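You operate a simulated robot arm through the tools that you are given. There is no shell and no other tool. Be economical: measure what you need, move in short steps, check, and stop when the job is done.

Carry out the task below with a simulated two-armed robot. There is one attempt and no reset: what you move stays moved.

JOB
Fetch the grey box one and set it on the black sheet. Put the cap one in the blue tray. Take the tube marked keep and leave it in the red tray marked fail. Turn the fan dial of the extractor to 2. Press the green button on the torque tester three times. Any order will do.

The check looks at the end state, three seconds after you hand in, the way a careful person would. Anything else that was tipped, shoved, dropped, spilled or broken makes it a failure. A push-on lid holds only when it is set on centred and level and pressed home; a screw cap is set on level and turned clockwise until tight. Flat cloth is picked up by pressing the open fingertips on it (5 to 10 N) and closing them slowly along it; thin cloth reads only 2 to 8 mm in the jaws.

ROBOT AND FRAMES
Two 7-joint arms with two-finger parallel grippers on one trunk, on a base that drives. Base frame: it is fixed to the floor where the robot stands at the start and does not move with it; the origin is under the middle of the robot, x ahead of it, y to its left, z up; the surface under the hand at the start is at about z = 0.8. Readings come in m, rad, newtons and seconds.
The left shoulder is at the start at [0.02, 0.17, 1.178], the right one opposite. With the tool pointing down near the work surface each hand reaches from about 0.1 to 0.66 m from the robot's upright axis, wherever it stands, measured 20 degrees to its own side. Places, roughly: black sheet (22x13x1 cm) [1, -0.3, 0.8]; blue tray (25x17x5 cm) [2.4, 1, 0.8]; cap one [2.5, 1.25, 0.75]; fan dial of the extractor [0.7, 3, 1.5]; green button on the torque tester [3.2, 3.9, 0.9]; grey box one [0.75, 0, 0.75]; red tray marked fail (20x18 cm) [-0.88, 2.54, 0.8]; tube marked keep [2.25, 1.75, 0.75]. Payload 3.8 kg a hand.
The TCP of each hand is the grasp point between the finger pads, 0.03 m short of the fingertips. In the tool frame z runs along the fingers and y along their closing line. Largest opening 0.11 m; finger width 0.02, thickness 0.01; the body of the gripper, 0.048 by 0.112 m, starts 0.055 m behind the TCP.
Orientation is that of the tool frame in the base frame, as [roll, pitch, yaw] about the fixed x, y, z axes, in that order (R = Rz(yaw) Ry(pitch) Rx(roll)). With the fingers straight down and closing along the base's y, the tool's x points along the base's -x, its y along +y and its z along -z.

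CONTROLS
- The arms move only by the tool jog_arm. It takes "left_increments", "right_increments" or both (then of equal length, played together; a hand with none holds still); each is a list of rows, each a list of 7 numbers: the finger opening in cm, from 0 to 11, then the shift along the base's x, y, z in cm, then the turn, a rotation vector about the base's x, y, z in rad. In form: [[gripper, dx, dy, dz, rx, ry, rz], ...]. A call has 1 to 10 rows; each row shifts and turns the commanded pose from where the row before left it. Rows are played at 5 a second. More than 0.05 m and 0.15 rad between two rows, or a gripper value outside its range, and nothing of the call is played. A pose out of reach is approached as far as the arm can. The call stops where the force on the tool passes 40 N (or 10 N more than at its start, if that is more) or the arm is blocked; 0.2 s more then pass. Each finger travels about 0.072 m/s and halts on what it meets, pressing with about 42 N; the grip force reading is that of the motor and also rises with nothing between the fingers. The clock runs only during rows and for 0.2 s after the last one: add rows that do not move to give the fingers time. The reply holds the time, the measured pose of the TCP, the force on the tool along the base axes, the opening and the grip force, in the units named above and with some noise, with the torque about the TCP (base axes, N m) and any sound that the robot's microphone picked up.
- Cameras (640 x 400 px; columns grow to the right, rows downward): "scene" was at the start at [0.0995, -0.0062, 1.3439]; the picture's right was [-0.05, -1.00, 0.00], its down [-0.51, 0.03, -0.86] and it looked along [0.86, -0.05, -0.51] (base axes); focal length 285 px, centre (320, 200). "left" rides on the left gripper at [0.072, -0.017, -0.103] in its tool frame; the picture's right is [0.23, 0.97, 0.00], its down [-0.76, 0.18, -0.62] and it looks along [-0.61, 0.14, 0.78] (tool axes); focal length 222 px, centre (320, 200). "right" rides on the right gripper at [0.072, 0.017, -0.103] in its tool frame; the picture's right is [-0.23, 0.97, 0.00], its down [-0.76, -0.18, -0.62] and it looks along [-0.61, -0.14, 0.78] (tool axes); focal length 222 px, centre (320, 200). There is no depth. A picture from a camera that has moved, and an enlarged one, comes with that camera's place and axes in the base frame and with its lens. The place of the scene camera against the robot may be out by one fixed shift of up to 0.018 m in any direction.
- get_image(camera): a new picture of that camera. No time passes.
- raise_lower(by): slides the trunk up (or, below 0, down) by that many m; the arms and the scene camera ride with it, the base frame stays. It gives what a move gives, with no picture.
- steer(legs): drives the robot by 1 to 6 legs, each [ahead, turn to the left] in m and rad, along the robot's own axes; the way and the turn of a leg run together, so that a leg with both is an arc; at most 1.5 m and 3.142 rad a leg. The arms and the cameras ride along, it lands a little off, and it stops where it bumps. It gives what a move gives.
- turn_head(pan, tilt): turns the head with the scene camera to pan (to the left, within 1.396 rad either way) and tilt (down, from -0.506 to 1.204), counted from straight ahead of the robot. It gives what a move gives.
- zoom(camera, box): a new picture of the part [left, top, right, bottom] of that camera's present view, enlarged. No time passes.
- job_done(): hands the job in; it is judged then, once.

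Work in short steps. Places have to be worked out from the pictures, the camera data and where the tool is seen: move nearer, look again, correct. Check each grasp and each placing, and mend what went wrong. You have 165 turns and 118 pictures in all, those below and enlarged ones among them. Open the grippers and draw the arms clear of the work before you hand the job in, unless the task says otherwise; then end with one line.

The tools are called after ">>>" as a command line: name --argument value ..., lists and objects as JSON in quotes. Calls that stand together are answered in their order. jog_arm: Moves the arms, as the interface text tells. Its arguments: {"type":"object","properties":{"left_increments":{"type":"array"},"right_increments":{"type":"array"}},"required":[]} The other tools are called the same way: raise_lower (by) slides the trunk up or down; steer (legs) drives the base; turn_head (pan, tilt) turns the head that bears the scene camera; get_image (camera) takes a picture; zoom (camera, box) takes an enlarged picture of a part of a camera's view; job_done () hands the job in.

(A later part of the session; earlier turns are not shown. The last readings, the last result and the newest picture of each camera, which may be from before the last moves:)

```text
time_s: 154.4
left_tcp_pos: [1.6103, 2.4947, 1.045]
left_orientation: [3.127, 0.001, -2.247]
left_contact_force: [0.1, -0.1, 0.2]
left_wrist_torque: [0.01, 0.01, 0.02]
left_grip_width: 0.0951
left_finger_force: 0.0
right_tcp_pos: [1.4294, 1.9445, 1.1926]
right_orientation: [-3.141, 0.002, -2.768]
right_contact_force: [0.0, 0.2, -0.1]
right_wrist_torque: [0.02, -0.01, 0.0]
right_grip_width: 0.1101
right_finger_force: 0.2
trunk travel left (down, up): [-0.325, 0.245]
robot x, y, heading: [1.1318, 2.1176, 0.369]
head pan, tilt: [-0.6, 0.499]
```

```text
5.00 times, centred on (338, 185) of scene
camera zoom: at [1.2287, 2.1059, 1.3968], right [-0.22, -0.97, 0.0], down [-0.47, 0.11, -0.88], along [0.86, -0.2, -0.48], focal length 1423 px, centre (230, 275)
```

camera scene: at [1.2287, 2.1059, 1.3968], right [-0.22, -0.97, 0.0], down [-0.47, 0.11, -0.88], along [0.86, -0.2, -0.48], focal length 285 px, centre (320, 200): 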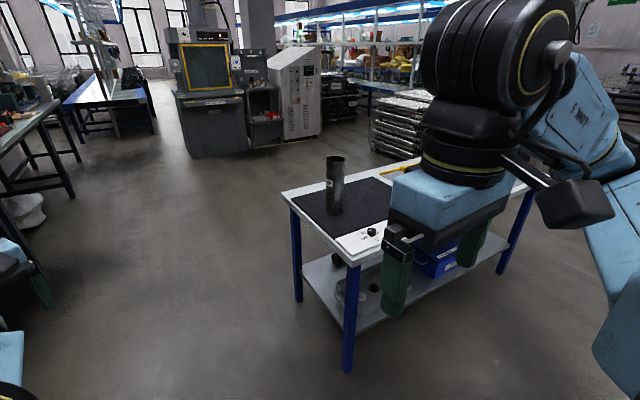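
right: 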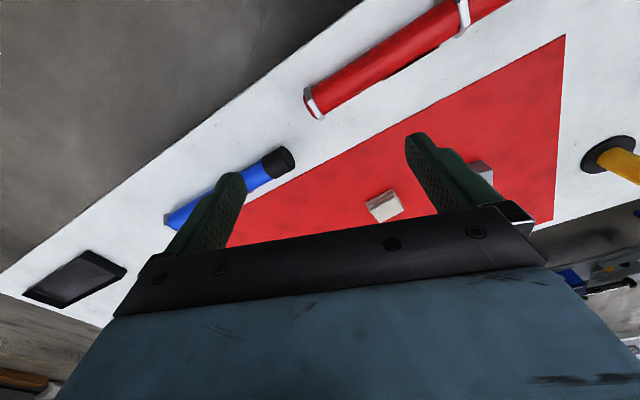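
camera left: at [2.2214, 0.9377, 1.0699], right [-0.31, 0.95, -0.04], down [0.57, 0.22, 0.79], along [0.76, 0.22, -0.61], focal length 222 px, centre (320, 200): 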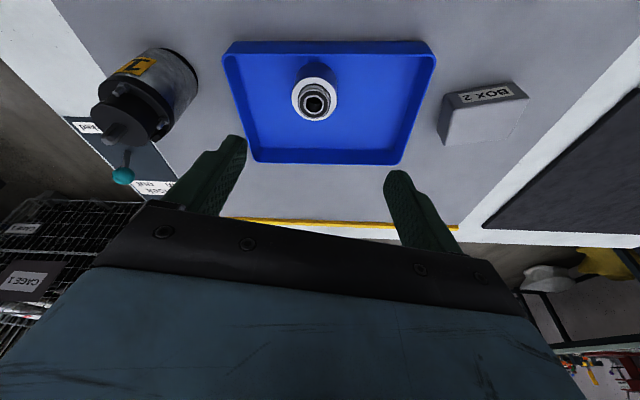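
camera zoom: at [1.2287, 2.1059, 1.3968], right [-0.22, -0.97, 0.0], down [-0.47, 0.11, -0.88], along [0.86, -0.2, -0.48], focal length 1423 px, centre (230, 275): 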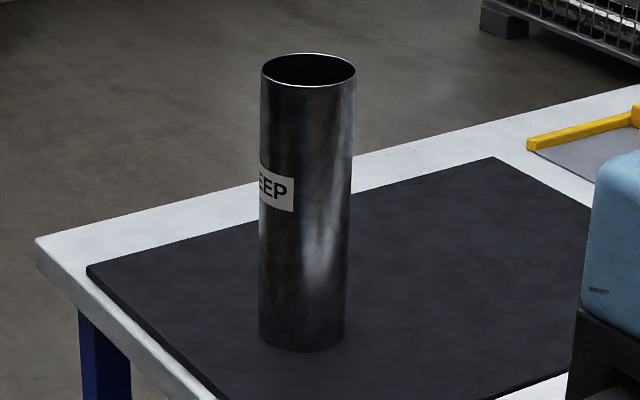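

It is the KEEP tube: steel, about 7.6 cm across and 20 cm tall. I'll pull the left hand in, drive forward beside the table's end and turn to face the tube.

>>> jog_arm --left_increments '[[11, -3.3, -1.3, 2, 0, 0, 0], [11, -3.3, -1.3, 2, 0, 0, 0], [11, -3.3, -1.3, 2, 0, 0, 0], [11, -3.3, -1.3, 2, 0, 0, 0], [11, -3.3, -1.3, 2, 0, 0, 0]]'

>>> steer --legs '[[0, -0.045], [0.95, 0], [0, -1.571]]'

>>> turn_head --pan 0 --tilt 0.6

>>> get_image --camera "scene"

```text
time_s: 155.6
left_tcp_pos: [1.6004, 2.5255, 1.0816]
left_orientation: [3.128, 0.002, -2.246]
left_contact_force: [0.1, 0.5, -0.2]
left_wrist_torque: [0.04, 0.02, 0.02]
left_grip_width: 0.1098
left_finger_force: 0.0
left hand out of reach, approached as far as the arm can: row 1, 2, 3, 4, 5
right_tcp_pos: [1.4306, 1.9436, 1.1925]
right_orientation: [-3.14, 0.001, -2.768]
right_contact_force: [0.0, 0.4, 0.6]
right_wrist_torque: [-0.02, -0.02, -0.06]
right_grip_width: 0.11
right_finger_force: 0.1
trunk travel left (down, up): [-0.325, 0.245]
robot x, y, heading: [1.1329, 2.1214, 0.373]
head pan, tilt: [-0.6, 0.499]
```

```text
time_s: 164.9
left_tcp_pos: [2.4077, 1.9361, 1.0821]
left_orientation: [3.126, 0.003, 2.401]
left_contact_force: [0.7, -0.3, 0.2]
left_wrist_torque: [0.03, -0.03, -0.01]
left_grip_width: 0.1103
left_finger_force: 0.2
right_tcp_pos: [1.8373, 2.1456, 1.1939]
right_orientation: [-3.141, 0.0, 1.875]
right_contact_force: [0.7, 0.4, 0.4]
right_wrist_torque: [0.02, -0.01, 0.0]
right_grip_width: 0.1098
right_finger_force: 0.0
trunk travel left (down, up): [-0.325, 0.245]
robot x, y, heading: [2.0353, 2.4293, -1.263]
head pan, tilt: [-0.6, 0.499]
```

```text
time_s: 165.9
left_tcp_pos: [2.4061, 1.9361, 1.0829]
left_orientation: [3.127, 0.003, 2.399]
left_contact_force: [-0.7, 0.0, -0.4]
left_wrist_torque: [0.02, -0.04, -0.02]
left_grip_width: 0.1101
left_finger_force: 0.1
right_tcp_pos: [1.8388, 2.1457, 1.193]
right_orientation: [-3.141, 0.0, 1.877]
right_contact_force: [0.2, -0.3, -0.3]
right_wrist_torque: [0.01, 0.01, -0.03]
right_grip_width: 0.11
right_finger_force: 0.0
trunk travel left (down, up): [-0.325, 0.245]
robot x, y, heading: [2.0355, 2.4317, -1.264]
head pan, tilt: [0.0, 0.6]
```

```text
71 pictures are left
camera scene: at [2.0557, 2.3242, 1.3877], right [-0.95, -0.3, 0.0], down [-0.17, 0.54, -0.83], along [0.25, -0.79, -0.56], focal length 285 px, centre (320, 200)
```

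scene: 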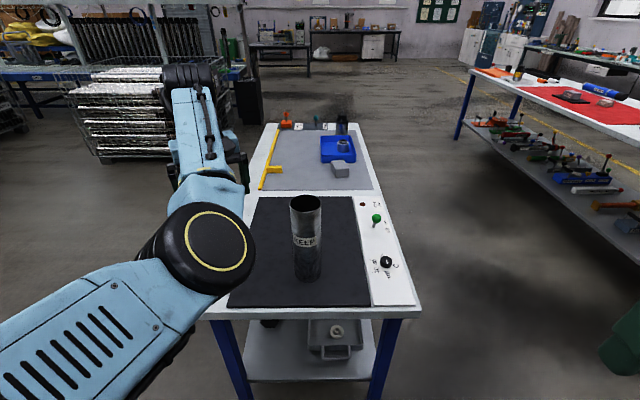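

Tube estimated at (2.26, 1.80), top z≈0.99. I'll drive 0.15 m closer and move the left hand toward it at z≈1.1.

>>> steer --legs '[[0.15, 0]]'

>>> jog_arm --left_increments '[[11, -2, 0.3, 2, 0, 0, 0], [11, -2, 0.3, 1, 0, 0, 0], [11, -2, 0.3, 0, 0, 0, 0], [11, -2, 0.3, 0, 0, 0, 0]]'

>>> get_image --camera "left"

>>> get_image --camera "scene"

```text
time_s: 167.3
left_tcp_pos: [2.4516, 1.7925, 1.0827]
left_orientation: [3.128, 0.0, 2.398]
left_contact_force: [-0.3, 0.1, -0.5]
left_wrist_torque: [0.02, -0.02, 0.02]
left_grip_width: 0.1101
left_finger_force: 0.0
right_tcp_pos: [1.8828, 2.0035, 1.1934]
right_orientation: [3.141, -0.003, 1.875]
right_contact_force: [-0.3, -0.7, -0.1]
right_wrist_torque: [0.03, 0.03, -0.03]
right_grip_width: 0.11
right_finger_force: 0.0
trunk travel left (down, up): [-0.325, 0.245]
robot x, y, heading: [2.0779, 2.288, -1.266]
head pan, tilt: [0.0, 0.6]
```

```text
time_s: 168.3
left_tcp_pos: [2.3934, 1.759, 1.1053]
left_orientation: [3.128, 0.001, 2.4]
left_contact_force: [-0.7, -0.9, -0.2]
left_wrist_torque: [-0.02, 0.04, 0.0]
left_grip_width: 0.1101
left_finger_force: 0.0
left hand out of reach, approached as far as the arm can: row 1, 2, 3, 4
right_tcp_pos: [1.8821, 2.0039, 1.1947]
right_orientation: [3.14, 0.002, 1.874]
right_contact_force: [0.4, -0.3, -0.6]
right_wrist_torque: [-0.02, -0.01, 0.02]
right_grip_width: 0.1098
right_finger_force: 0.0
trunk travel left (down, up): [-0.325, 0.245]
robot x, y, heading: [2.0803, 2.2868, -1.267]
head pan, tilt: [0.0, 0.6]
```

```text
70 pictures are left
camera left: at [2.3272, 1.7949, 1.2085], right [0.49, 0.87, 0.01], down [0.67, -0.39, 0.63], along [0.55, -0.3, -0.78], focal length 222 px, centre (320, 200)
```

left: 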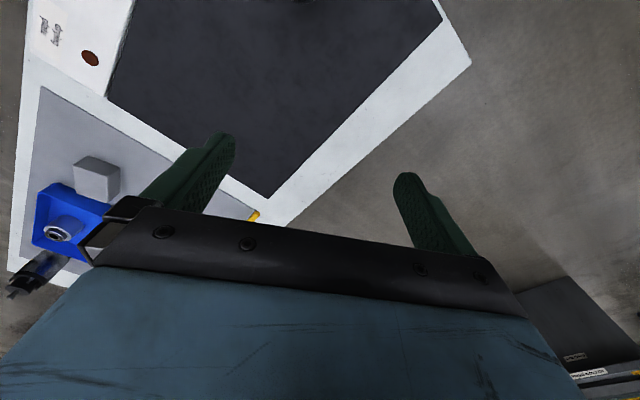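

```text
69 pictures are left
camera scene: at [2.1, 2.1824, 1.3877], right [-0.95, -0.3, 0.0], down [-0.17, 0.54, -0.83], along [0.25, -0.79, -0.56], focal length 285 px, centre (320, 200)
```

scene: 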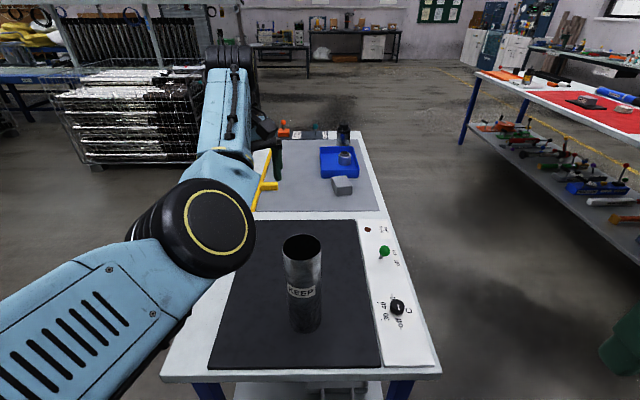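

The left arm seems caught at a joint limit. I'll bring it to its neutral start-like pose (yaw aligned with the robot) to free it.

>>> jog_arm --left_increments '[[11, 0, 1.6, 1.5, 0, 0, -0.105], [11, 0, 1.6, 1.5, 0, 0, -0.105], [11, 0, 1.6, 1.5, 0, 0, -0.105], [11, 0, 1.6, 1.5, 0, 0, -0.105], [11, 0, 1.6, 1.5, 0, 0, -0.105]]'

```text
time_s: 169.5
left_tcp_pos: [2.4233, 1.7696, 1.1812]
left_orientation: [3.128, 0.001, 1.871]
left_contact_force: [0.1, 0.1, 0.3]
left_wrist_torque: [-0.03, 0.0, 0.03]
left_grip_width: 0.1102
left_finger_force: 0.1
left hand out of reach, approached as far as the arm can: row 1, 2, 3, 4, 5
right_tcp_pos: [1.882, 2.0042, 1.1938]
right_orientation: [-3.141, -0.001, 1.875]
right_contact_force: [-0.2, 0.3, -0.6]
right_wrist_torque: [-0.01, 0.0, 0.0]
right_grip_width: 0.1099
right_finger_force: 0.0
trunk travel left (down, up): [-0.325, 0.245]
robot x, y, heading: [2.0811, 2.2868, -1.269]
head pan, tilt: [0.0, 0.6]
```

It's still stuck out at 0.6 m forward. I'll try freeing it by swinging it out to the left and up in open space, then back.

>>> jog_arm --left_increments '[[11, 3.5, 2.5, 3, 0, 0, 0], [11, 3.5, 2.5, 3, 0, 0, 0], [11, 3.5, 2.5, 3, 0, 0, 0], [11, 3.0, 3.5, 3, 0, 0, 0], [11, 3.0, 3.5, 3, 0, 0, 0], [11, 2, 4, 0, 0, 0, 0], [11, 0, 4, 0, 0, 0, 0], [11, -2, 4, 0, 0, 0, 0]]'

>>> turn_head --pan 0.8 --tilt 0.4

>>> get_image --camera "scene"

```text
refused: row 1 steps farther than a row can; nothing moved
```

```text
time_s: 170.6
left_tcp_pos: [2.423, 1.7698, 1.1809]
left_orientation: [3.128, 0.002, 1.872]
left_contact_force: [0.8, 0.1, 0.4]
left_wrist_torque: [-0.01, 0.01, -0.01]
left_grip_width: 0.11
left_finger_force: 0.1
right_tcp_pos: [1.8825, 2.0035, 1.1933]
right_orientation: [-3.14, 0.001, 1.875]
right_contact_force: [-0.1, 0.0, -0.5]
right_wrist_torque: [-0.03, -0.04, 0.0]
right_grip_width: 0.11
right_finger_force: 0.0
trunk travel left (down, up): [-0.325, 0.245]
robot x, y, heading: [2.0771, 2.2866, -1.269]
head pan, tilt: [0.799, 0.4]
```

```text
68 pictures are left
camera scene: at [2.1564, 2.2251, 1.4059], right [-0.45, -0.89, 0.0], down [-0.35, 0.18, -0.92], along [0.82, -0.42, -0.39], focal length 285 px, centre (320, 200)
```

scene: 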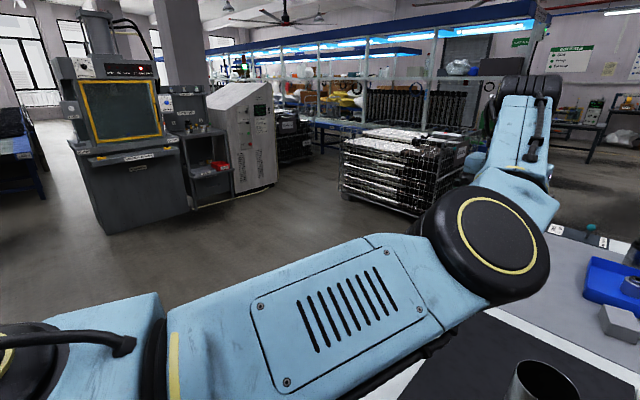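

Rows were too long. I'll repeat the swing with smaller steps.

>>> jog_arm --left_increments '[[11, 3, 2, 2.5, 0, 0, 0], [11, 3, 2, 2.5, 0, 0, 0], [11, 3, 2, 2.5, 0, 0, 0], [11, 2.5, 3, 2.5, 0, 0, 0], [11, 2.5, 3, 2, 0, 0, 0], [11, 2, 4, 0, 0, 0, 0], [11, 0, 4, 0, 0, 0, 0], [11, -2, 4, 0, 0, 0, 0]]'

```text
time_s: 172.4
left_tcp_pos: [2.5638, 2.0139, 1.3003]
left_orientation: [3.128, 0.001, 1.872]
left_contact_force: [-0.6, 0.0, -0.1]
left_wrist_torque: [0.01, -0.01, -0.01]
left_grip_width: 0.1102
left_finger_force: 0.1
right_tcp_pos: [1.8824, 2.0043, 1.1942]
right_orientation: [3.141, 0.001, 1.874]
right_contact_force: [-0.6, 0.6, 0.2]
right_wrist_torque: [-0.02, 0.0, 0.01]
right_grip_width: 0.1098
right_finger_force: 0.0
trunk travel left (down, up): [-0.325, 0.245]
robot x, y, heading: [2.0792, 2.2896, -1.268]
head pan, tilt: [0.799, 0.4]
```

That freed it (forward 0.41, left 0.38). Now back to the neutral place.

>>> jog_arm --left_increments '[[11, -3.2, -1.9, -2.4, 0, 0, 0], [11, -3.2, -1.9, -2.4, 0, 0, 0], [11, -3.2, -1.9, -2.4, 0, 0, 0], [11, -3.2, -1.9, -2.0, 0, 0, 0], [11, -3.2, -1.9, -1, 0, 0, 0]]'

>>> get_image --camera "left"

```text
time_s: 173.6
left_tcp_pos: [2.5535, 1.9163, 1.2359]
left_orientation: [3.129, 0.0, 1.873]
left_contact_force: [0.1, 0.4, 0.0]
left_wrist_torque: [0.01, -0.02, 0.01]
left_grip_width: 0.11
left_finger_force: 0.0
left hand out of reach, approached as far as the arm can: row 1, 2, 3, 4, 5
right_tcp_pos: [1.8818, 2.0029, 1.1934]
right_orientation: [3.14, 0.0, 1.875]
right_contact_force: [-0.1, 0.4, -0.5]
right_wrist_torque: [0.01, -0.03, 0.05]
right_grip_width: 0.11
right_finger_force: 0.1
trunk travel left (down, up): [-0.325, 0.245]
robot x, y, heading: [2.0792, 2.289, -1.27]
head pan, tilt: [0.799, 0.4]
```

```text
67 pictures are left
camera left: at [2.5136, 1.9806, 1.3386], right [0.86, 0.51, 0.01], down [0.39, -0.68, 0.63], along [0.33, -0.53, -0.78], focal length 222 px, centre (320, 200)
```

left: 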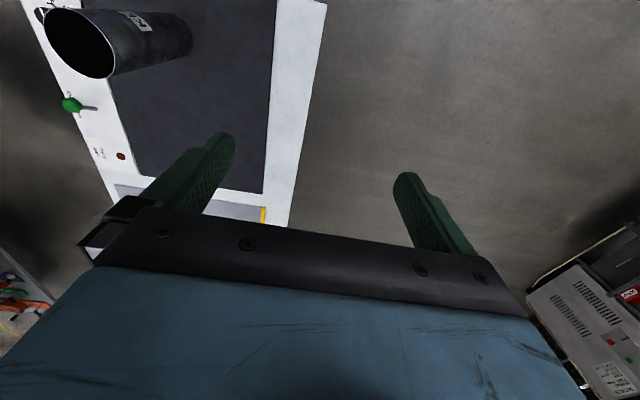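

The left arm remains limited inward, so I'll use the right arm for the tube: turn left 0.35 rad so the tube is on the right arm's side.

>>> steer --legs '[[0, 0.35]]'

>>> turn_head --pan -0.4 --tilt 0.75

>>> get_image --camera "right"

>>> get_image --camera "scene"

```text
time_s: 175.1
left_tcp_pos: [2.6512, 2.1029, 1.2376]
left_orientation: [3.126, 0.002, 2.226]
left_contact_force: [0.1, -0.1, -0.4]
left_wrist_torque: [0.0, -0.01, 0.01]
left_grip_width: 0.1097
left_finger_force: 0.0
right_tcp_pos: [1.9924, 1.9541, 1.1928]
right_orientation: [-3.141, 0.0, 2.226]
right_contact_force: [0.9, 0.4, -0.6]
right_wrist_torque: [-0.03, 0.04, -0.03]
right_grip_width: 0.1098
right_finger_force: 0.1
trunk travel left (down, up): [-0.325, 0.245]
robot x, y, heading: [2.0773, 2.2874, -0.912]
head pan, tilt: [0.799, 0.4]
```

```text
time_s: 176.5
left_tcp_pos: [2.6517, 2.1034, 1.2366]
left_orientation: [3.127, 0.0, 2.225]
left_contact_force: [0.3, 1.3, -0.1]
left_wrist_torque: [0.02, 0.01, 0.04]
left_grip_width: 0.11
left_finger_force: 0.0
right_tcp_pos: [1.9927, 1.9537, 1.1934]
right_orientation: [-3.141, 0.0, 2.227]
right_contact_force: [0.7, -0.2, -0.3]
right_wrist_torque: [0.04, 0.0, 0.02]
right_grip_width: 0.1101
right_finger_force: 0.0
trunk travel left (down, up): [-0.325, 0.245]
robot x, y, heading: [2.0763, 2.2935, -0.912]
head pan, tilt: [-0.4, 0.75]
```

```text
66 pictures are left
camera right: at [1.9608, 2.0206, 1.2971], right [0.91, 0.41, 0.0], down [0.32, -0.71, 0.62], along [0.26, -0.57, -0.78], focal length 222 px, centre (320, 200)
```

right: 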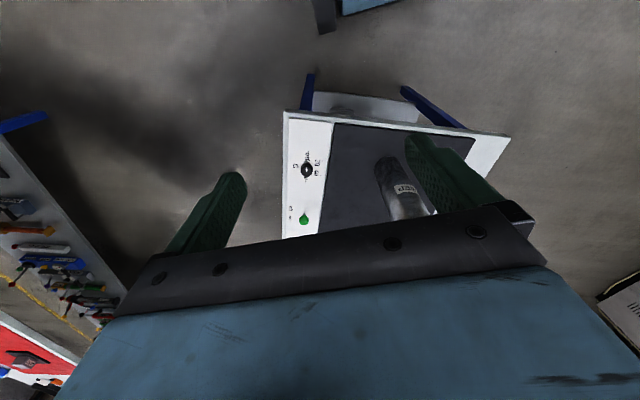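

```text
65 pictures are left
camera scene: at [2.1013, 2.1901, 1.3748], right [-0.97, -0.25, 0.0], down [-0.17, 0.66, -0.73], along [0.19, -0.71, -0.68], focal length 285 px, centre (320, 200)
```

scene: 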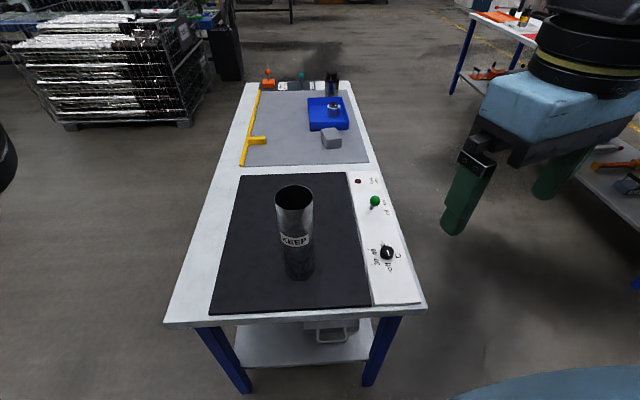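

The tube is at about (2.255, 1.82), top ≈1.01. I'll bring the right hand near it at z≈1.17 and look.

>>> jog_arm --right_increments '[[11, 4, -1.9, 0, 0, 0, 0], [11, 4, -1.9, 0, 0, 0, 0], [11, 4, -1.9, 0, 0, 0, 0], [11, 4, -1.9, 0, 0, 0, 0], [11, 4, -1.9, 0, 0, 0, 0], [11, 0, 0, 0, 0, 0, 0]]'

>>> get_image --camera "right"

```text
time_s: 177.9
left_tcp_pos: [2.6506, 2.1045, 1.2373]
left_orientation: [3.129, 0.002, 2.226]
left_contact_force: [0.5, -0.1, -0.6]
left_wrist_torque: [0.02, 0.03, 0.0]
left_grip_width: 0.1101
left_finger_force: 0.0
right_tcp_pos: [2.1889, 1.8581, 1.1929]
right_orientation: [3.141, -0.002, 2.226]
right_contact_force: [-1.4, -0.3, 0.9]
right_wrist_torque: [0.01, -0.05, -0.01]
right_grip_width: 0.1099
right_finger_force: 0.0
trunk travel left (down, up): [-0.325, 0.245]
robot x, y, heading: [2.0761, 2.2864, -0.915]
head pan, tilt: [-0.4, 0.75]
```

```text
64 pictures are left
camera right: at [2.1577, 1.9257, 1.2964], right [0.91, 0.41, 0.0], down [0.32, -0.71, 0.62], along [0.26, -0.57, -0.78], focal length 222 px, centre (320, 200)
```

right: 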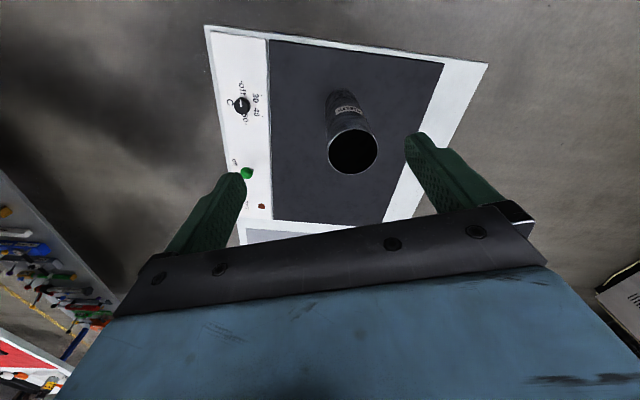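

Tube axis at (2.261, 1.812). I'll shift above it, descend to z≈1.08, and check.

>>> jog_arm --right_increments '[[11, 2.4, -1.5, 0, 0, 0, 0], [11, 2.4, -1.5, 0, 0, 0, 0], [11, 2.4, -1.6, -2, 0, 0, 0], [11, 0, 0, -4, 0, 0, 0], [11, 0, 0, -4, 0, 0, 0], [11, 0, 0, -1, 0, 0, 0], [11, 0, 0, 0, 0, 0, 0]]'

>>> get_image --camera "right"

```text
time_s: 179.5
left_tcp_pos: [2.6517, 2.1039, 1.2362]
left_orientation: [3.127, 0.002, 2.226]
left_contact_force: [-0.7, 0.0, 0.4]
left_wrist_torque: [0.04, -0.01, -0.02]
left_grip_width: 0.11
left_finger_force: 0.1
right_tcp_pos: [2.2632, 1.8126, 1.085]
right_orientation: [3.141, 0.0, 2.228]
right_contact_force: [0.2, -0.3, -0.5]
right_wrist_torque: [0.0, -0.03, -0.01]
right_grip_width: 0.1099
right_finger_force: 0.1
trunk travel left (down, up): [-0.325, 0.245]
robot x, y, heading: [2.078, 2.2889, -0.915]
head pan, tilt: [-0.4, 0.75]
```

```text
63 pictures are left
camera right: at [2.2307, 1.8796, 1.1876], right [0.91, 0.41, 0.0], down [0.32, -0.71, 0.62], along [0.26, -0.57, -0.78], focal length 222 px, centre (320, 200)
```

right: 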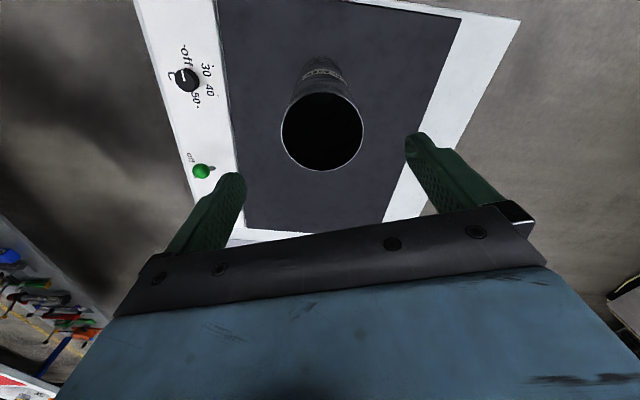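

Well centred at (2.263, 1.812). I'll descend to z≈0.967 and close.

>>> jog_arm --right_increments '[[11, 0, 0, -3, 0, 0, 0], [11, 0, 0, -3, 0, 0, 0], [11, 0, 0, -3, 0, 0, 0], [11, 0, 0, -2.8, 0, 0, 0], [11, 0, 0, 0, 0, 0, 0], [7, 0, 0, 0, 0, 0, 0], [5, 0, 0, 0, 0, 0, 0], [5, 0, 0, 0, 0, 0, 0], [5, 0, 0, 0, 0, 0, 0]]'

```text
time_s: 181.5
left_tcp_pos: [2.6522, 2.1036, 1.2367]
left_orientation: [3.128, 0.002, 2.225]
left_contact_force: [0.8, 0.0, -0.6]
left_wrist_torque: [0.01, -0.02, 0.01]
left_grip_width: 0.11
left_finger_force: 0.1
right_tcp_pos: [2.2633, 1.8115, 0.9635]
right_orientation: [3.14, 0.0, 2.226]
right_contact_force: [-1.3, -0.3, 0.4]
right_wrist_torque: [-0.2, 0.08, -0.05]
right_grip_width: 0.0753
right_finger_force: 41.9
trunk travel left (down, up): [-0.325, 0.245]
robot x, y, heading: [2.0794, 2.2892, -0.914]
head pan, tilt: [-0.4, 0.75]
```

Gripped at 7.5 cm. Lifting it 14 cm.

>>> jog_arm --right_increments '[[5, 0, 0, 2, 0, 0, 0], [5, 0, 0, 4, 0, 0, 0], [5, 0, 0, 4, 0, 0, 0], [5, 0, 0, 4, 0, 0, 0], [5, -1.5, 3, 1, 0, 0, 0], [5, -1.5, 3, 1, 0, 0, 0], [5, -1.5, 3, 1, 0, 0, 0]]'

>>> get_image --camera "scene"

```text
time_s: 183.1
left_tcp_pos: [2.6508, 2.1037, 1.2366]
left_orientation: [3.127, 0.002, 2.225]
left_contact_force: [0.0, -0.4, -0.3]
left_wrist_torque: [-0.05, -0.01, -0.01]
left_grip_width: 0.1102
left_finger_force: 0.0
right_tcp_pos: [2.2165, 1.9024, 1.1357]
right_orientation: [-3.141, 0.0, 2.228]
right_contact_force: [-1.5, -0.3, -5.5]
right_wrist_torque: [0.03, 0.06, 0.0]
right_grip_width: 0.0754
right_finger_force: 42.1
trunk travel left (down, up): [-0.325, 0.245]
robot x, y, heading: [2.0774, 2.2914, -0.915]
head pan, tilt: [-0.4, 0.75]
```

```text
62 pictures are left
camera scene: at [2.1011, 2.1904, 1.3749], right [-0.97, -0.25, 0.0], down [-0.17, 0.66, -0.73], along [0.19, -0.71, -0.68], focal length 285 px, centre (320, 200)
```

scene: 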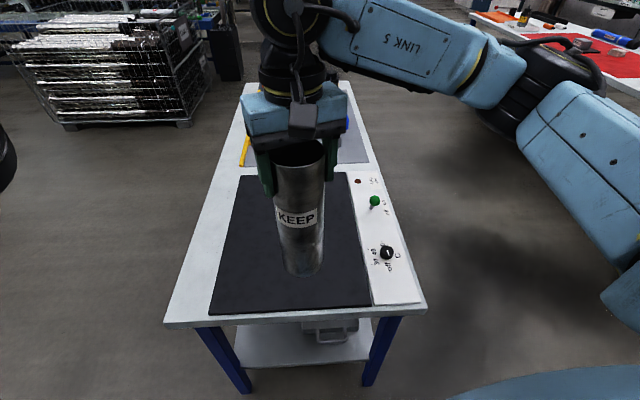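

The KEEP tube is held. I'll back off, turn toward the wall-bench corridor and drive along it toward the red tray.

>>> steer --legs '[[-0.12, 0], [0, -1.9], [1.4, 0]]'

>>> turn_head --pan -0.5 --tilt 0.4

>>> get_image --camera "scene"

```text
time_s: 195.5
left_tcp_pos: [0.3279, 1.4095, 1.2355]
left_orientation: [3.128, 0.0, 0.352]
left_contact_force: [0.2, 0.5, 0.4]
left_wrist_torque: [-0.01, 0.03, 0.02]
left_grip_width: 0.1096
left_finger_force: 0.0
right_tcp_pos: [0.2656, 1.8835, 1.1369]
right_orientation: [3.142, 0.0, 0.353]
right_contact_force: [-0.6, -0.1, -4.7]
right_wrist_torque: [-0.01, -0.01, 0.0]
right_grip_width: 0.0751
right_finger_force: 41.9
trunk travel left (down, up): [-0.325, 0.245]
robot x, y, heading: [0.6764, 1.9006, -2.787]
head pan, tilt: [-0.4, 0.75]
```

```text
time_s: 196.3
left_tcp_pos: [0.3278, 1.4091, 1.2353]
left_orientation: [3.127, 0.001, 0.353]
left_contact_force: [0.2, -0.4, 0.5]
left_wrist_torque: [0.02, -0.01, 0.03]
left_grip_width: 0.1099
left_finger_force: 0.0
right_tcp_pos: [0.2649, 1.8827, 1.136]
right_orientation: [-3.141, 0.0, 0.354]
right_contact_force: [0.1, 0.0, -6.0]
right_wrist_torque: [0.01, -0.04, -0.01]
right_grip_width: 0.0751
right_finger_force: 42.0
trunk travel left (down, up): [-0.325, 0.245]
robot x, y, heading: [0.6771, 1.9022, -2.782]
head pan, tilt: [-0.499, 0.4]
```

```text
61 pictures are left
camera scene: at [0.5522, 1.906, 1.4058], right [0.14, 0.99, 0.0], down [0.39, -0.06, -0.92], along [-0.91, 0.13, -0.39], focal length 285 px, centre (320, 200)
```

scene: 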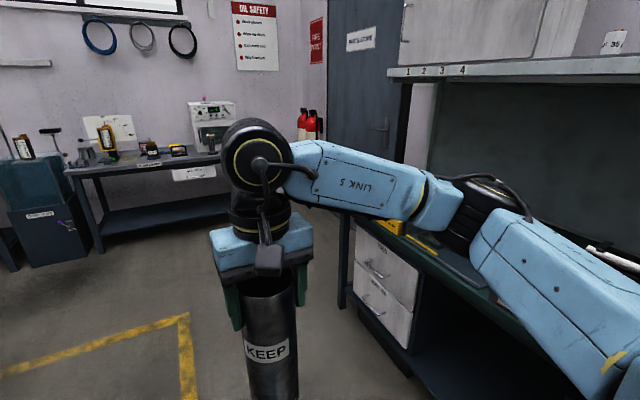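

Clear way. I'll continue 1.42 m and turn right to face the wall bench by the red tray.

>>> steer --legs '[[1.42, 0], [0, -1.6]]'

>>> turn_head --pan -0.1 --tilt 0.5

>>> get_image --camera "scene"

```text
time_s: 207.2
left_tcp_pos: [-1.1447, 1.7305, 1.2359]
left_orientation: [3.129, 0.001, -1.199]
left_contact_force: [-0.6, -0.8, 0.1]
left_wrist_torque: [-0.01, -0.01, 0.04]
left_grip_width: 0.1099
left_finger_force: 0.1
right_tcp_pos: [-0.6729, 1.8028, 1.136]
right_orientation: [3.139, -0.001, -1.2]
right_contact_force: [0.5, 0.0, -6.1]
right_wrist_torque: [-0.08, -0.03, 0.04]
right_grip_width: 0.0752
right_finger_force: 41.9
trunk travel left (down, up): [-0.325, 0.245]
robot x, y, heading: [-0.6466, 1.3898, 1.945]
head pan, tilt: [-0.499, 0.4]
```

```text
time_s: 208.1
left_tcp_pos: [-1.1448, 1.7309, 1.2367]
left_orientation: [3.129, 0.002, -1.199]
left_contact_force: [-0.2, -0.4, 0.0]
left_wrist_torque: [0.02, 0.02, 0.01]
left_grip_width: 0.1102
left_finger_force: 0.2
right_tcp_pos: [-0.6721, 1.8022, 1.1361]
right_orientation: [-3.141, 0.0, -1.198]
right_contact_force: [-0.1, 0.2, -4.1]
right_wrist_torque: [-0.04, -0.02, 0.02]
right_grip_width: 0.0751
right_finger_force: 42.0
trunk travel left (down, up): [-0.325, 0.245]
robot x, y, heading: [-0.648, 1.3922, 1.938]
head pan, tilt: [-0.099, 0.499]
```

```text
60 pictures are left
camera scene: at [-0.6901, 1.4984, 1.3968], right [0.96, 0.27, 0.0], down [0.13, -0.46, -0.88], along [-0.24, 0.85, -0.48], focal length 285 px, centre (320, 200)
```

scene: 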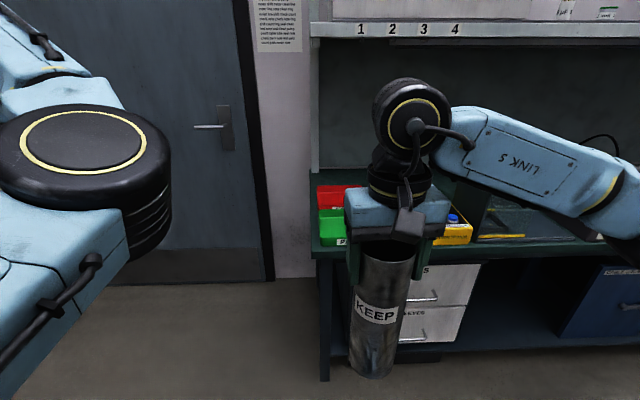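

The red tray is at the left end of the bench behind a green tray, near (-0.9, 2.56). I'll drive 0.5 m closer, then look from above.

>>> steer --legs '[[0.5, -0.03]]'

>>> turn_head --pan -0.1 --tilt 0.75

>>> get_image --camera "scene"

>>> get_image --camera "right"

```text
time_s: 211.1
left_tcp_pos: [-1.314, 2.2123, 1.2354]
left_orientation: [3.128, 0.002, -1.223]
left_contact_force: [0.4, -0.2, 0.3]
left_wrist_torque: [0.02, 0.02, 0.03]
left_grip_width: 0.1098
left_finger_force: 0.0
right_tcp_pos: [-0.8398, 2.274, 1.1363]
right_orientation: [-3.141, -0.001, -1.221]
right_contact_force: [0.0, 0.4, -6.2]
right_wrist_torque: [-0.04, -0.02, 0.02]
right_grip_width: 0.0752
right_finger_force: 41.9
trunk travel left (down, up): [-0.325, 0.245]
robot x, y, heading: [-0.8252, 1.8628, 1.922]
head pan, tilt: [-0.099, 0.499]
```

```text
time_s: 211.8
left_tcp_pos: [-1.3133, 2.2107, 1.2377]
left_orientation: [3.128, 0.002, -1.224]
left_contact_force: [-0.3, 0.8, -0.6]
left_wrist_torque: [-0.01, -0.03, -0.03]
left_grip_width: 0.11
left_finger_force: 0.0
right_tcp_pos: [-0.8403, 2.2725, 1.1363]
right_orientation: [-3.141, -0.001, -1.222]
right_contact_force: [-0.4, -0.6, -4.2]
right_wrist_torque: [-0.04, -0.03, -0.02]
right_grip_width: 0.075
right_finger_force: 41.5
trunk travel left (down, up): [-0.325, 0.245]
robot x, y, heading: [-0.8231, 1.8617, 1.92]
head pan, tilt: [-0.099, 0.75]
```

```text
59 pictures are left
camera scene: at [-0.8628, 1.9607, 1.3749], right [0.97, 0.25, 0.0], down [0.17, -0.66, -0.73], along [-0.18, 0.71, -0.68], focal length 285 px, centre (320, 200)
```

scene: 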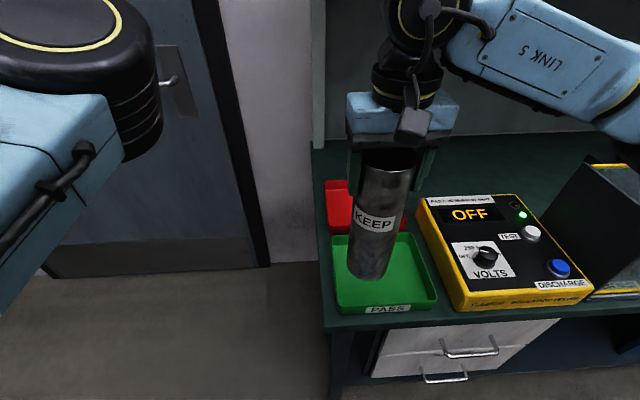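

```text
58 pictures are left
camera right: at [-0.8319, 2.1981, 1.2396], right [-0.99, -0.12, 0.0], down [-0.09, 0.78, 0.62], along [-0.07, 0.62, -0.78], focal length 222 px, centre (320, 200)
```

right: 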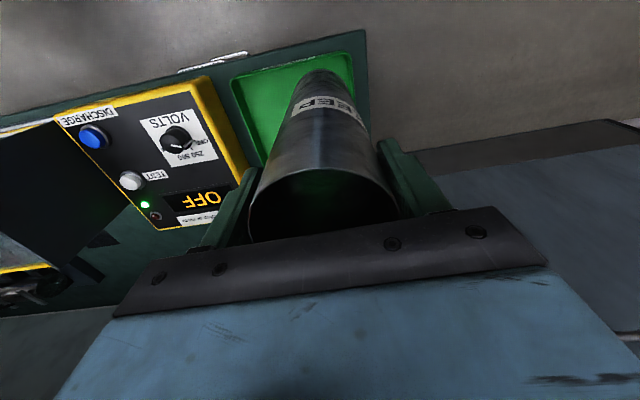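

PASS is the green tray in front; the red one's behind it, centred near (-0.882, 2.545). I'll drive 5 cm closer, and move the tube over the red tray at slightly lower height to stay beneath the shelf.

>>> steer --legs '[[0.05, 0]]'

>>> jog_arm --right_increments '[[5, 0, 3, -2, 0, 0, 0], [5, -0.3, 3.5, -2, 0, 0, 0], [5, -0.5, 3.5, 0, 0, 0, 0], [5, -0.5, 3.5, 0, 0, 0, 0], [5, -0.5, 3, 0, 0, 0, 0], [5, -0.5, 3, 0, 0, 0, 0]]'

>>> get_image --camera "scene"

>>> get_image --camera "right"

```text
time_s: 212.8
left_tcp_pos: [-1.331, 2.2608, 1.2361]
left_orientation: [3.128, -0.002, -1.222]
left_contact_force: [-0.4, 0.6, -0.5]
left_wrist_torque: [-0.03, -0.02, 0.01]
left_grip_width: 0.1103
left_finger_force: 0.1
right_tcp_pos: [-0.858, 2.3208, 1.1357]
right_orientation: [-3.141, -0.003, -1.221]
right_contact_force: [-0.7, -0.1, -5.1]
right_wrist_torque: [-0.03, -0.04, 0.0]
right_grip_width: 0.0751
right_finger_force: 42.9
trunk travel left (down, up): [-0.325, 0.245]
robot x, y, heading: [-0.8418, 1.9085, 1.917]
head pan, tilt: [-0.099, 0.75]
```

```text
time_s: 214.2
left_tcp_pos: [-1.3305, 2.2601, 1.236]
left_orientation: [3.127, -0.001, -1.225]
left_contact_force: [-0.9, 0.0, -0.8]
left_wrist_torque: [0.0, 0.0, 0.0]
left_grip_width: 0.1098
left_finger_force: 0.1
right_tcp_pos: [-0.8807, 2.5157, 1.0956]
right_orientation: [-3.142, -0.002, -1.218]
right_contact_force: [-0.1, 1.0, -5.8]
right_wrist_torque: [-0.04, -0.05, 0.01]
right_grip_width: 0.0751
right_finger_force: 42.3
trunk travel left (down, up): [-0.325, 0.245]
robot x, y, heading: [-0.8435, 1.9068, 1.919]
head pan, tilt: [-0.099, 0.75]
```

```text
57 pictures are left
camera scene: at [-0.8806, 2.0086, 1.3747], right [0.97, 0.25, 0.0], down [0.17, -0.66, -0.73], along [-0.18, 0.71, -0.68], focal length 285 px, centre (320, 200)
```

scene: 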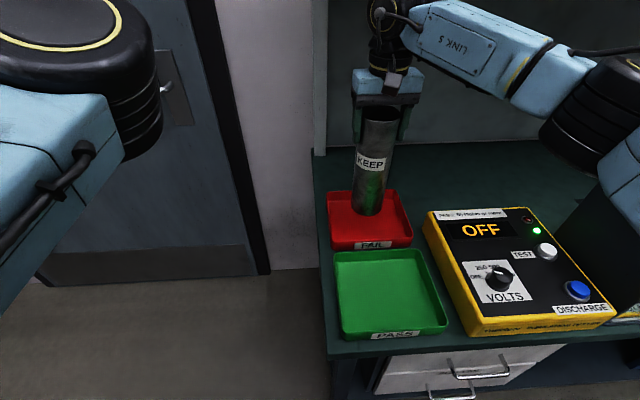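

```text
56 pictures are left
camera right: at [-0.8723, 2.4412, 1.1997], right [-0.99, -0.12, 0.0], down [-0.09, 0.78, 0.62], along [-0.07, 0.62, -0.78], focal length 222 px, centre (320, 200)
```

right: 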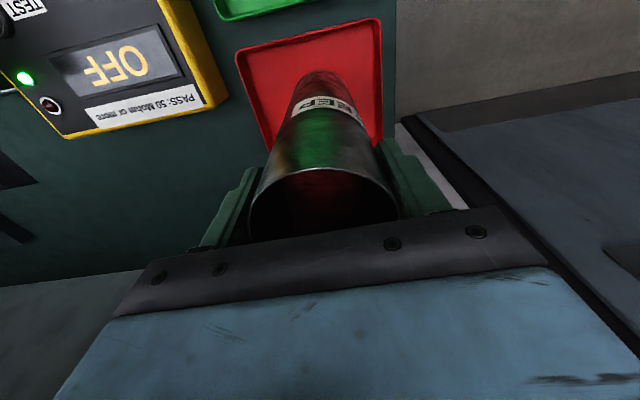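

Tray label reads FAIL; combining both cameras its centre is (-0.883, 2.543). I'll shift 2.7 cm forward and lower most of the way.

>>> jog_arm --right_increments '[[5, -0.1, 1.4, 0, 0, 0, 0], [5, -0.1, 1.3, -1, 0, 0, 0], [5, 0, 0, -3, 0, 0, 0], [5, 0, 0, -3, 0, 0, 0], [5, 0, 0, -1, 0, 0, 0], [5, 0, 0, 0, 0, 0, 0]]'

>>> zoom --camera "scene" --box '[300, 90, 460, 265]'

```text
time_s: 215.6
left_tcp_pos: [-1.331, 2.2581, 1.2368]
left_orientation: [3.129, 0.001, -1.224]
left_contact_force: [-0.7, -0.3, 0.2]
left_wrist_torque: [0.04, -0.03, 0.02]
left_grip_width: 0.1103
left_finger_force: 0.1
right_tcp_pos: [-0.8817, 2.5412, 1.0176]
right_orientation: [3.141, 0.004, -1.222]
right_contact_force: [0.7, 1.2, 9.7]
right_wrist_torque: [-0.04, -0.38, 0.05]
right_grip_width: 0.0749
right_finger_force: 42.2
trunk travel left (down, up): [-0.325, 0.245]
robot x, y, heading: [-0.8412, 1.9048, 1.92]
head pan, tilt: [-0.099, 0.75]
```

```text
2.29 times, centred on (380, 178) of scene
camera zoom: at [-0.88, 2.007, 1.3751], right [0.97, 0.25, 0.0], down [0.17, -0.66, -0.73], along [-0.18, 0.71, -0.68], focal length 651 px, centre (183, 251)
```

zoom: 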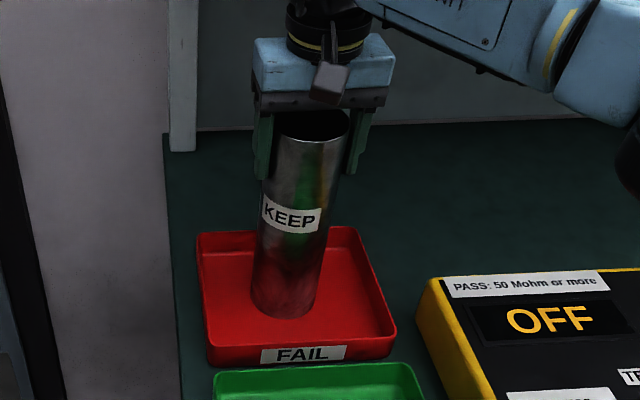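

The tube is touching the tray floor, centred. I'll release, rise 9 cm and back out.

>>> jog_arm --right_increments '[[5, 0, 0, 0.1, 0, 0, 0], [8.5, 0, 0, 0, 0, 0, 0], [11, 0, 0, 0, 0, 0, 0], [11, 0, 0, 0, 0, 0, 0], [11, 0, 0, 3, 0, 0, 0], [11, 0, 0, 3, 0, 0, 0], [11, 0, 0, 3, 0, 0, 0]]'

>>> jog_arm --right_increments '[[11, 0.5, -3, 0.5, 0, 0, 0], [11, 0.5, -4, 0, 0, 0, 0], [11, 0.5, -4, 0, 0, 0, 0], [11, 0.5, -4, 0, 0, 0, 0], [11, 0.5, -4, 0, 0, 0, 0]]'

>>> get_image --camera "scene"

```text
time_s: 217.2
left_tcp_pos: [-1.332, 2.2579, 1.237]
left_orientation: [3.128, 0.0, -1.224]
left_contact_force: [-0.7, 0.0, 0.3]
left_wrist_torque: [0.02, 0.05, 0.02]
left_grip_width: 0.11
left_finger_force: 0.1
right_tcp_pos: [-0.8822, 2.5418, 1.1076]
right_orientation: [3.141, 0.0, -1.22]
right_contact_force: [0.1, -0.2, -0.2]
right_wrist_torque: [0.01, 0.03, -0.02]
right_grip_width: 0.1101
right_finger_force: 0.0
trunk travel left (down, up): [-0.325, 0.245]
robot x, y, heading: [-0.8375, 1.9056, 1.927]
head pan, tilt: [-0.099, 0.75]
```

```text
time_s: 218.4
left_tcp_pos: [-1.3314, 2.2592, 1.2368]
left_orientation: [3.128, 0.001, -1.224]
left_contact_force: [0.2, 0.0, 1.4]
left_wrist_torque: [0.05, 0.0, -0.02]
left_grip_width: 0.1099
left_finger_force: 0.1
right_tcp_pos: [-0.8572, 2.3495, 1.1103]
right_orientation: [-3.142, 0.0, -1.221]
right_contact_force: [0.1, 0.0, 0.0]
right_wrist_torque: [0.01, 0.02, -0.02]
right_grip_width: 0.1102
right_finger_force: 0.1
trunk travel left (down, up): [-0.325, 0.245]
robot x, y, heading: [-0.8405, 1.9084, 1.923]
head pan, tilt: [-0.099, 0.75]
```

```text
54 pictures are left
camera scene: at [-0.8798, 2.0071, 1.3749], right [0.97, 0.25, 0.0], down [0.17, -0.66, -0.73], along [-0.18, 0.71, -0.68], focal length 285 px, centre (320, 200)
```

scene: 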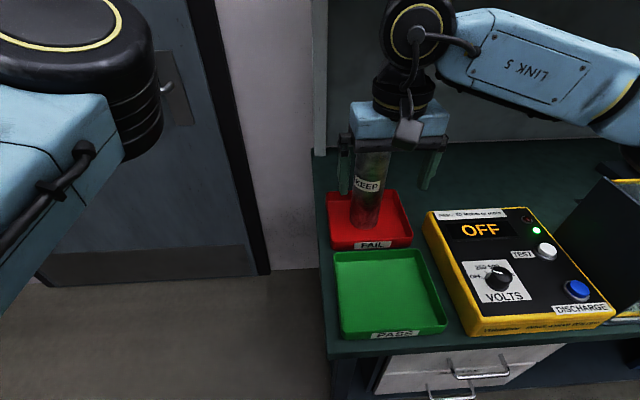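

The tube stands in the FAIL tray. Next the extractor: back off, drive along the bench and face the shelf.

>>> steer --legs '[[-0.45, 0], [0, -1.595], [1.4, 0], [0.3, 0], [0, 1.57]]'

>>> turn_head --pan -0.1 --tilt 0.0

>>> get_image --camera "scene"

```text
time_s: 237.0
left_tcp_pos: [0.4534, 2.357, 1.2365]
left_orientation: [3.128, 0.003, -1.272]
left_contact_force: [0.7, 0.0, 0.7]
left_wrist_torque: [0.0, -0.03, -0.03]
left_grip_width: 0.1101
left_finger_force: 0.0
right_tcp_pos: [0.9321, 2.4263, 1.1109]
right_orientation: [3.141, 0.0, -1.271]
right_contact_force: [0.3, 0.2, -0.5]
right_wrist_torque: [0.0, 0.0, -0.02]
right_grip_width: 0.11
right_finger_force: 0.0
trunk travel left (down, up): [-0.325, 0.245]
robot x, y, heading: [0.9306, 1.9822, 1.872]
head pan, tilt: [-0.099, 0.75]
```

```text
time_s: 238.1
left_tcp_pos: [0.4556, 2.3577, 1.2364]
left_orientation: [3.127, 0.002, -1.272]
left_contact_force: [0.5, -0.1, -1.3]
left_wrist_torque: [0.01, -0.01, 0.01]
left_grip_width: 0.1101
left_finger_force: 0.1
right_tcp_pos: [0.9328, 2.4264, 1.1112]
right_orientation: [-3.141, -0.001, -1.271]
right_contact_force: [-0.1, -0.2, 1.3]
right_wrist_torque: [0.01, 0.0, -0.01]
right_grip_width: 0.1097
right_finger_force: 0.1
trunk travel left (down, up): [-0.325, 0.245]
robot x, y, heading: [0.9253, 1.9851, 1.87]
head pan, tilt: [-0.099, 0.0]
```

```text
53 pictures are left
camera scene: at [0.8915, 2.091, 1.4429], right [0.98, 0.2, 0.0], down [0.0, 0.0, -1.0], along [-0.2, 0.98, 0.0], focal length 285 px, centre (320, 200)
```

scene: 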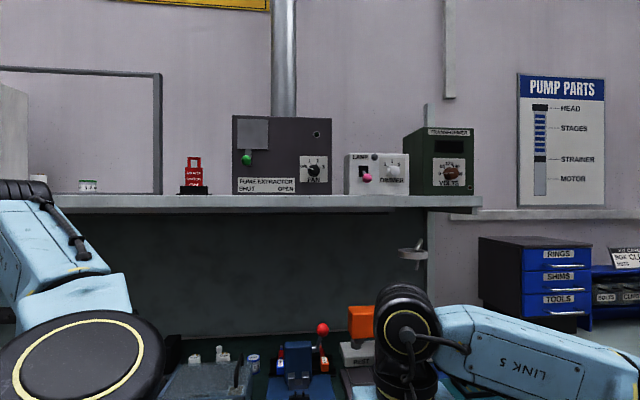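

The fume extractor's FAN dial is at (313,170). Zooming in to read its scale.

>>> zoom --camera "scene" --box '[280, 145, 344, 195]'

```text
8.00 times, centred on (312, 170) of scene
camera zoom: at [0.8915, 2.091, 1.4429], right [0.98, 0.2, 0.0], down [0.0, 0.0, -1.0], along [-0.2, 0.98, 0.0], focal length 2277 px, centre (384, 440)
```

zoom: 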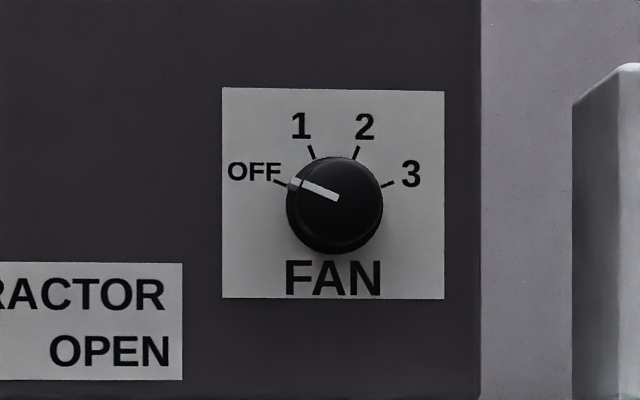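

Pointer is at OFF; OFF→2 is about 92° clockwise, and the knob (≈4 cm) is near (0.69, 3.0, 1.54). I'll raise the trunk for working height and look down at the shelf to see how far it protrudes.

>>> raise_lower --by 0.24

>>> turn_head --pan 0.0 --tilt 0.25

>>> get_image --camera "scene"

```text
time_s: 240.6
left_tcp_pos: [0.4546, 2.3585, 1.4767]
left_orientation: [3.127, -0.001, -1.272]
left_contact_force: [0.8, 0.1, -0.4]
left_wrist_torque: [-0.01, 0.02, 0.0]
left_grip_width: 0.1098
left_finger_force: 0.1
right_tcp_pos: [0.9323, 2.4268, 1.3507]
right_orientation: [3.141, 0.0, -1.27]
right_contact_force: [0.2, -0.1, 0.0]
right_wrist_torque: [0.0, 0.01, 0.0]
right_grip_width: 0.1101
right_finger_force: 0.1
trunk travel left (down, up): [-0.565, 0.005]
robot x, y, heading: [0.9281, 1.981, 1.874]
head pan, tilt: [-0.099, 0.0]
```

```text
time_s: 241.4
left_tcp_pos: [0.4541, 2.3559, 1.4769]
left_orientation: [3.129, 0.003, -1.273]
left_contact_force: [0.5, 0.9, 0.8]
left_wrist_torque: [0.0, 0.01, -0.03]
left_grip_width: 0.11
left_finger_force: 0.1
right_tcp_pos: [0.9334, 2.4258, 1.3505]
right_orientation: [3.139, 0.001, -1.269]
right_contact_force: [0.8, -0.6, 0.0]
right_wrist_torque: [-0.03, 0.06, 0.01]
right_grip_width: 0.1099
right_finger_force: 0.1
trunk travel left (down, up): [-0.565, 0.005]
robot x, y, heading: [0.925, 1.9804, 1.869]
head pan, tilt: [0.0, 0.25]
```

```text
51 pictures are left
camera scene: at [0.8819, 2.0919, 1.66], right [0.96, 0.3, 0.0], down [0.07, -0.24, -0.97], along [-0.29, 0.93, -0.25], focal length 285 px, centre (320, 200)
```

scene: 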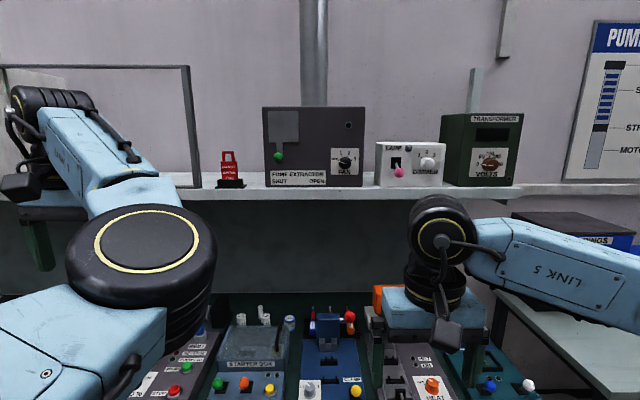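

The shelf protrudes only 2–4 cm beyond the panel, so there is room. I'll pitch the right hand to point horizontally at the panel while raising and advancing it.

>>> jog_arm --right_increments '[[9, -0.6, 1.8, 1.75, 0.1354, 0.0456, 0], [9, -0.6, 1.8, 1.75, 0.1354, 0.0456, 0], [9, -0.6, 1.8, 1.75, 0.1354, 0.0456, 0], [9, -0.6, 1.8, 1.75, 0.1354, 0.0456, 0], [9, -0.6, 1.8, 1.75, 0.1354, 0.0456, 0], [9, -0.6, 1.8, 1.75, 0.1354, 0.0456, 0], [9, -0.6, 1.8, 1.75, 0.1354, 0.0456, 0], [9, -0.6, 1.8, 1.75, 0.1354, 0.0456, 0], [9, -0.6, 1.8, 1.75, 0.1354, 0.0456, 0], [9, -0.6, 1.8, 1.75, 0.1354, 0.0456, 0]]'

>>> jog_arm --right_increments '[[9, 0, 0, 1.5, 0.135, 0.0454, 0], [9, -1, 0, 0, 0, 0, 0]]'

>>> get_image --camera "right"

>>> get_image --camera "scene"

```text
time_s: 243.6
left_tcp_pos: [0.4543, 2.3581, 1.4764]
left_orientation: [3.128, -0.002, -1.271]
left_contact_force: [-0.1, 0.3, 0.0]
left_wrist_torque: [0.01, 0.01, -0.01]
left_grip_width: 0.1098
left_finger_force: 0.1
right_tcp_pos: [0.8743, 2.6057, 1.5255]
right_orientation: [2.977, 1.427, -1.41]
right_contact_force: [0.1, 0.1, -0.1]
right_wrist_torque: [0.01, 0.0, -0.03]
right_grip_width: 0.09
right_finger_force: 0.0
trunk travel left (down, up): [-0.565, 0.005]
robot x, y, heading: [0.9255, 1.985, 1.87]
head pan, tilt: [0.0, 0.25]
```

```text
time_s: 244.2
left_tcp_pos: [0.4559, 2.3592, 1.4767]
left_orientation: [3.126, 0.001, -1.272]
left_contact_force: [1.1, -0.4, -0.7]
left_wrist_torque: [0.01, 0.03, -0.03]
left_grip_width: 0.1101
left_finger_force: 0.1
right_tcp_pos: [0.8625, 2.6079, 1.5407]
right_orientation: [1.553, 1.546, -2.837]
right_contact_force: [0.3, 0.7, -0.6]
right_wrist_torque: [-0.01, -0.03, 0.05]
right_grip_width: 0.0899
right_finger_force: 0.1
trunk travel left (down, up): [-0.565, 0.005]
robot x, y, heading: [0.929, 1.9851, 1.873]
head pan, tilt: [0.0, 0.25]
```

```text
50 pictures are left
camera right: at [0.8776, 2.503, 1.4687], right [-0.92, -0.31, 0.25], down [0.39, -0.53, 0.76], along [-0.1, 0.79, 0.6], focal length 222 px, centre (320, 200)
```

right: 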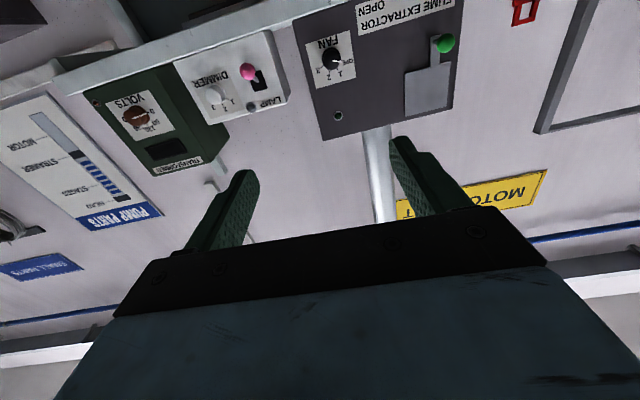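

```text
49 pictures are left
camera scene: at [0.8824, 2.0932, 1.6598], right [0.96, 0.3, 0.0], down [0.07, -0.24, -0.97], along [-0.29, 0.93, -0.25], focal length 285 px, centre (320, 200)
```

scene: 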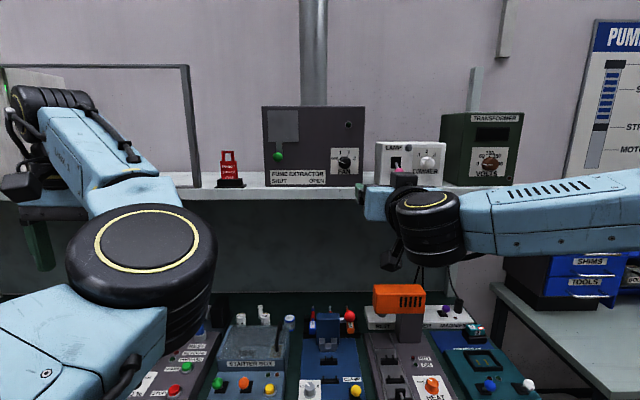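

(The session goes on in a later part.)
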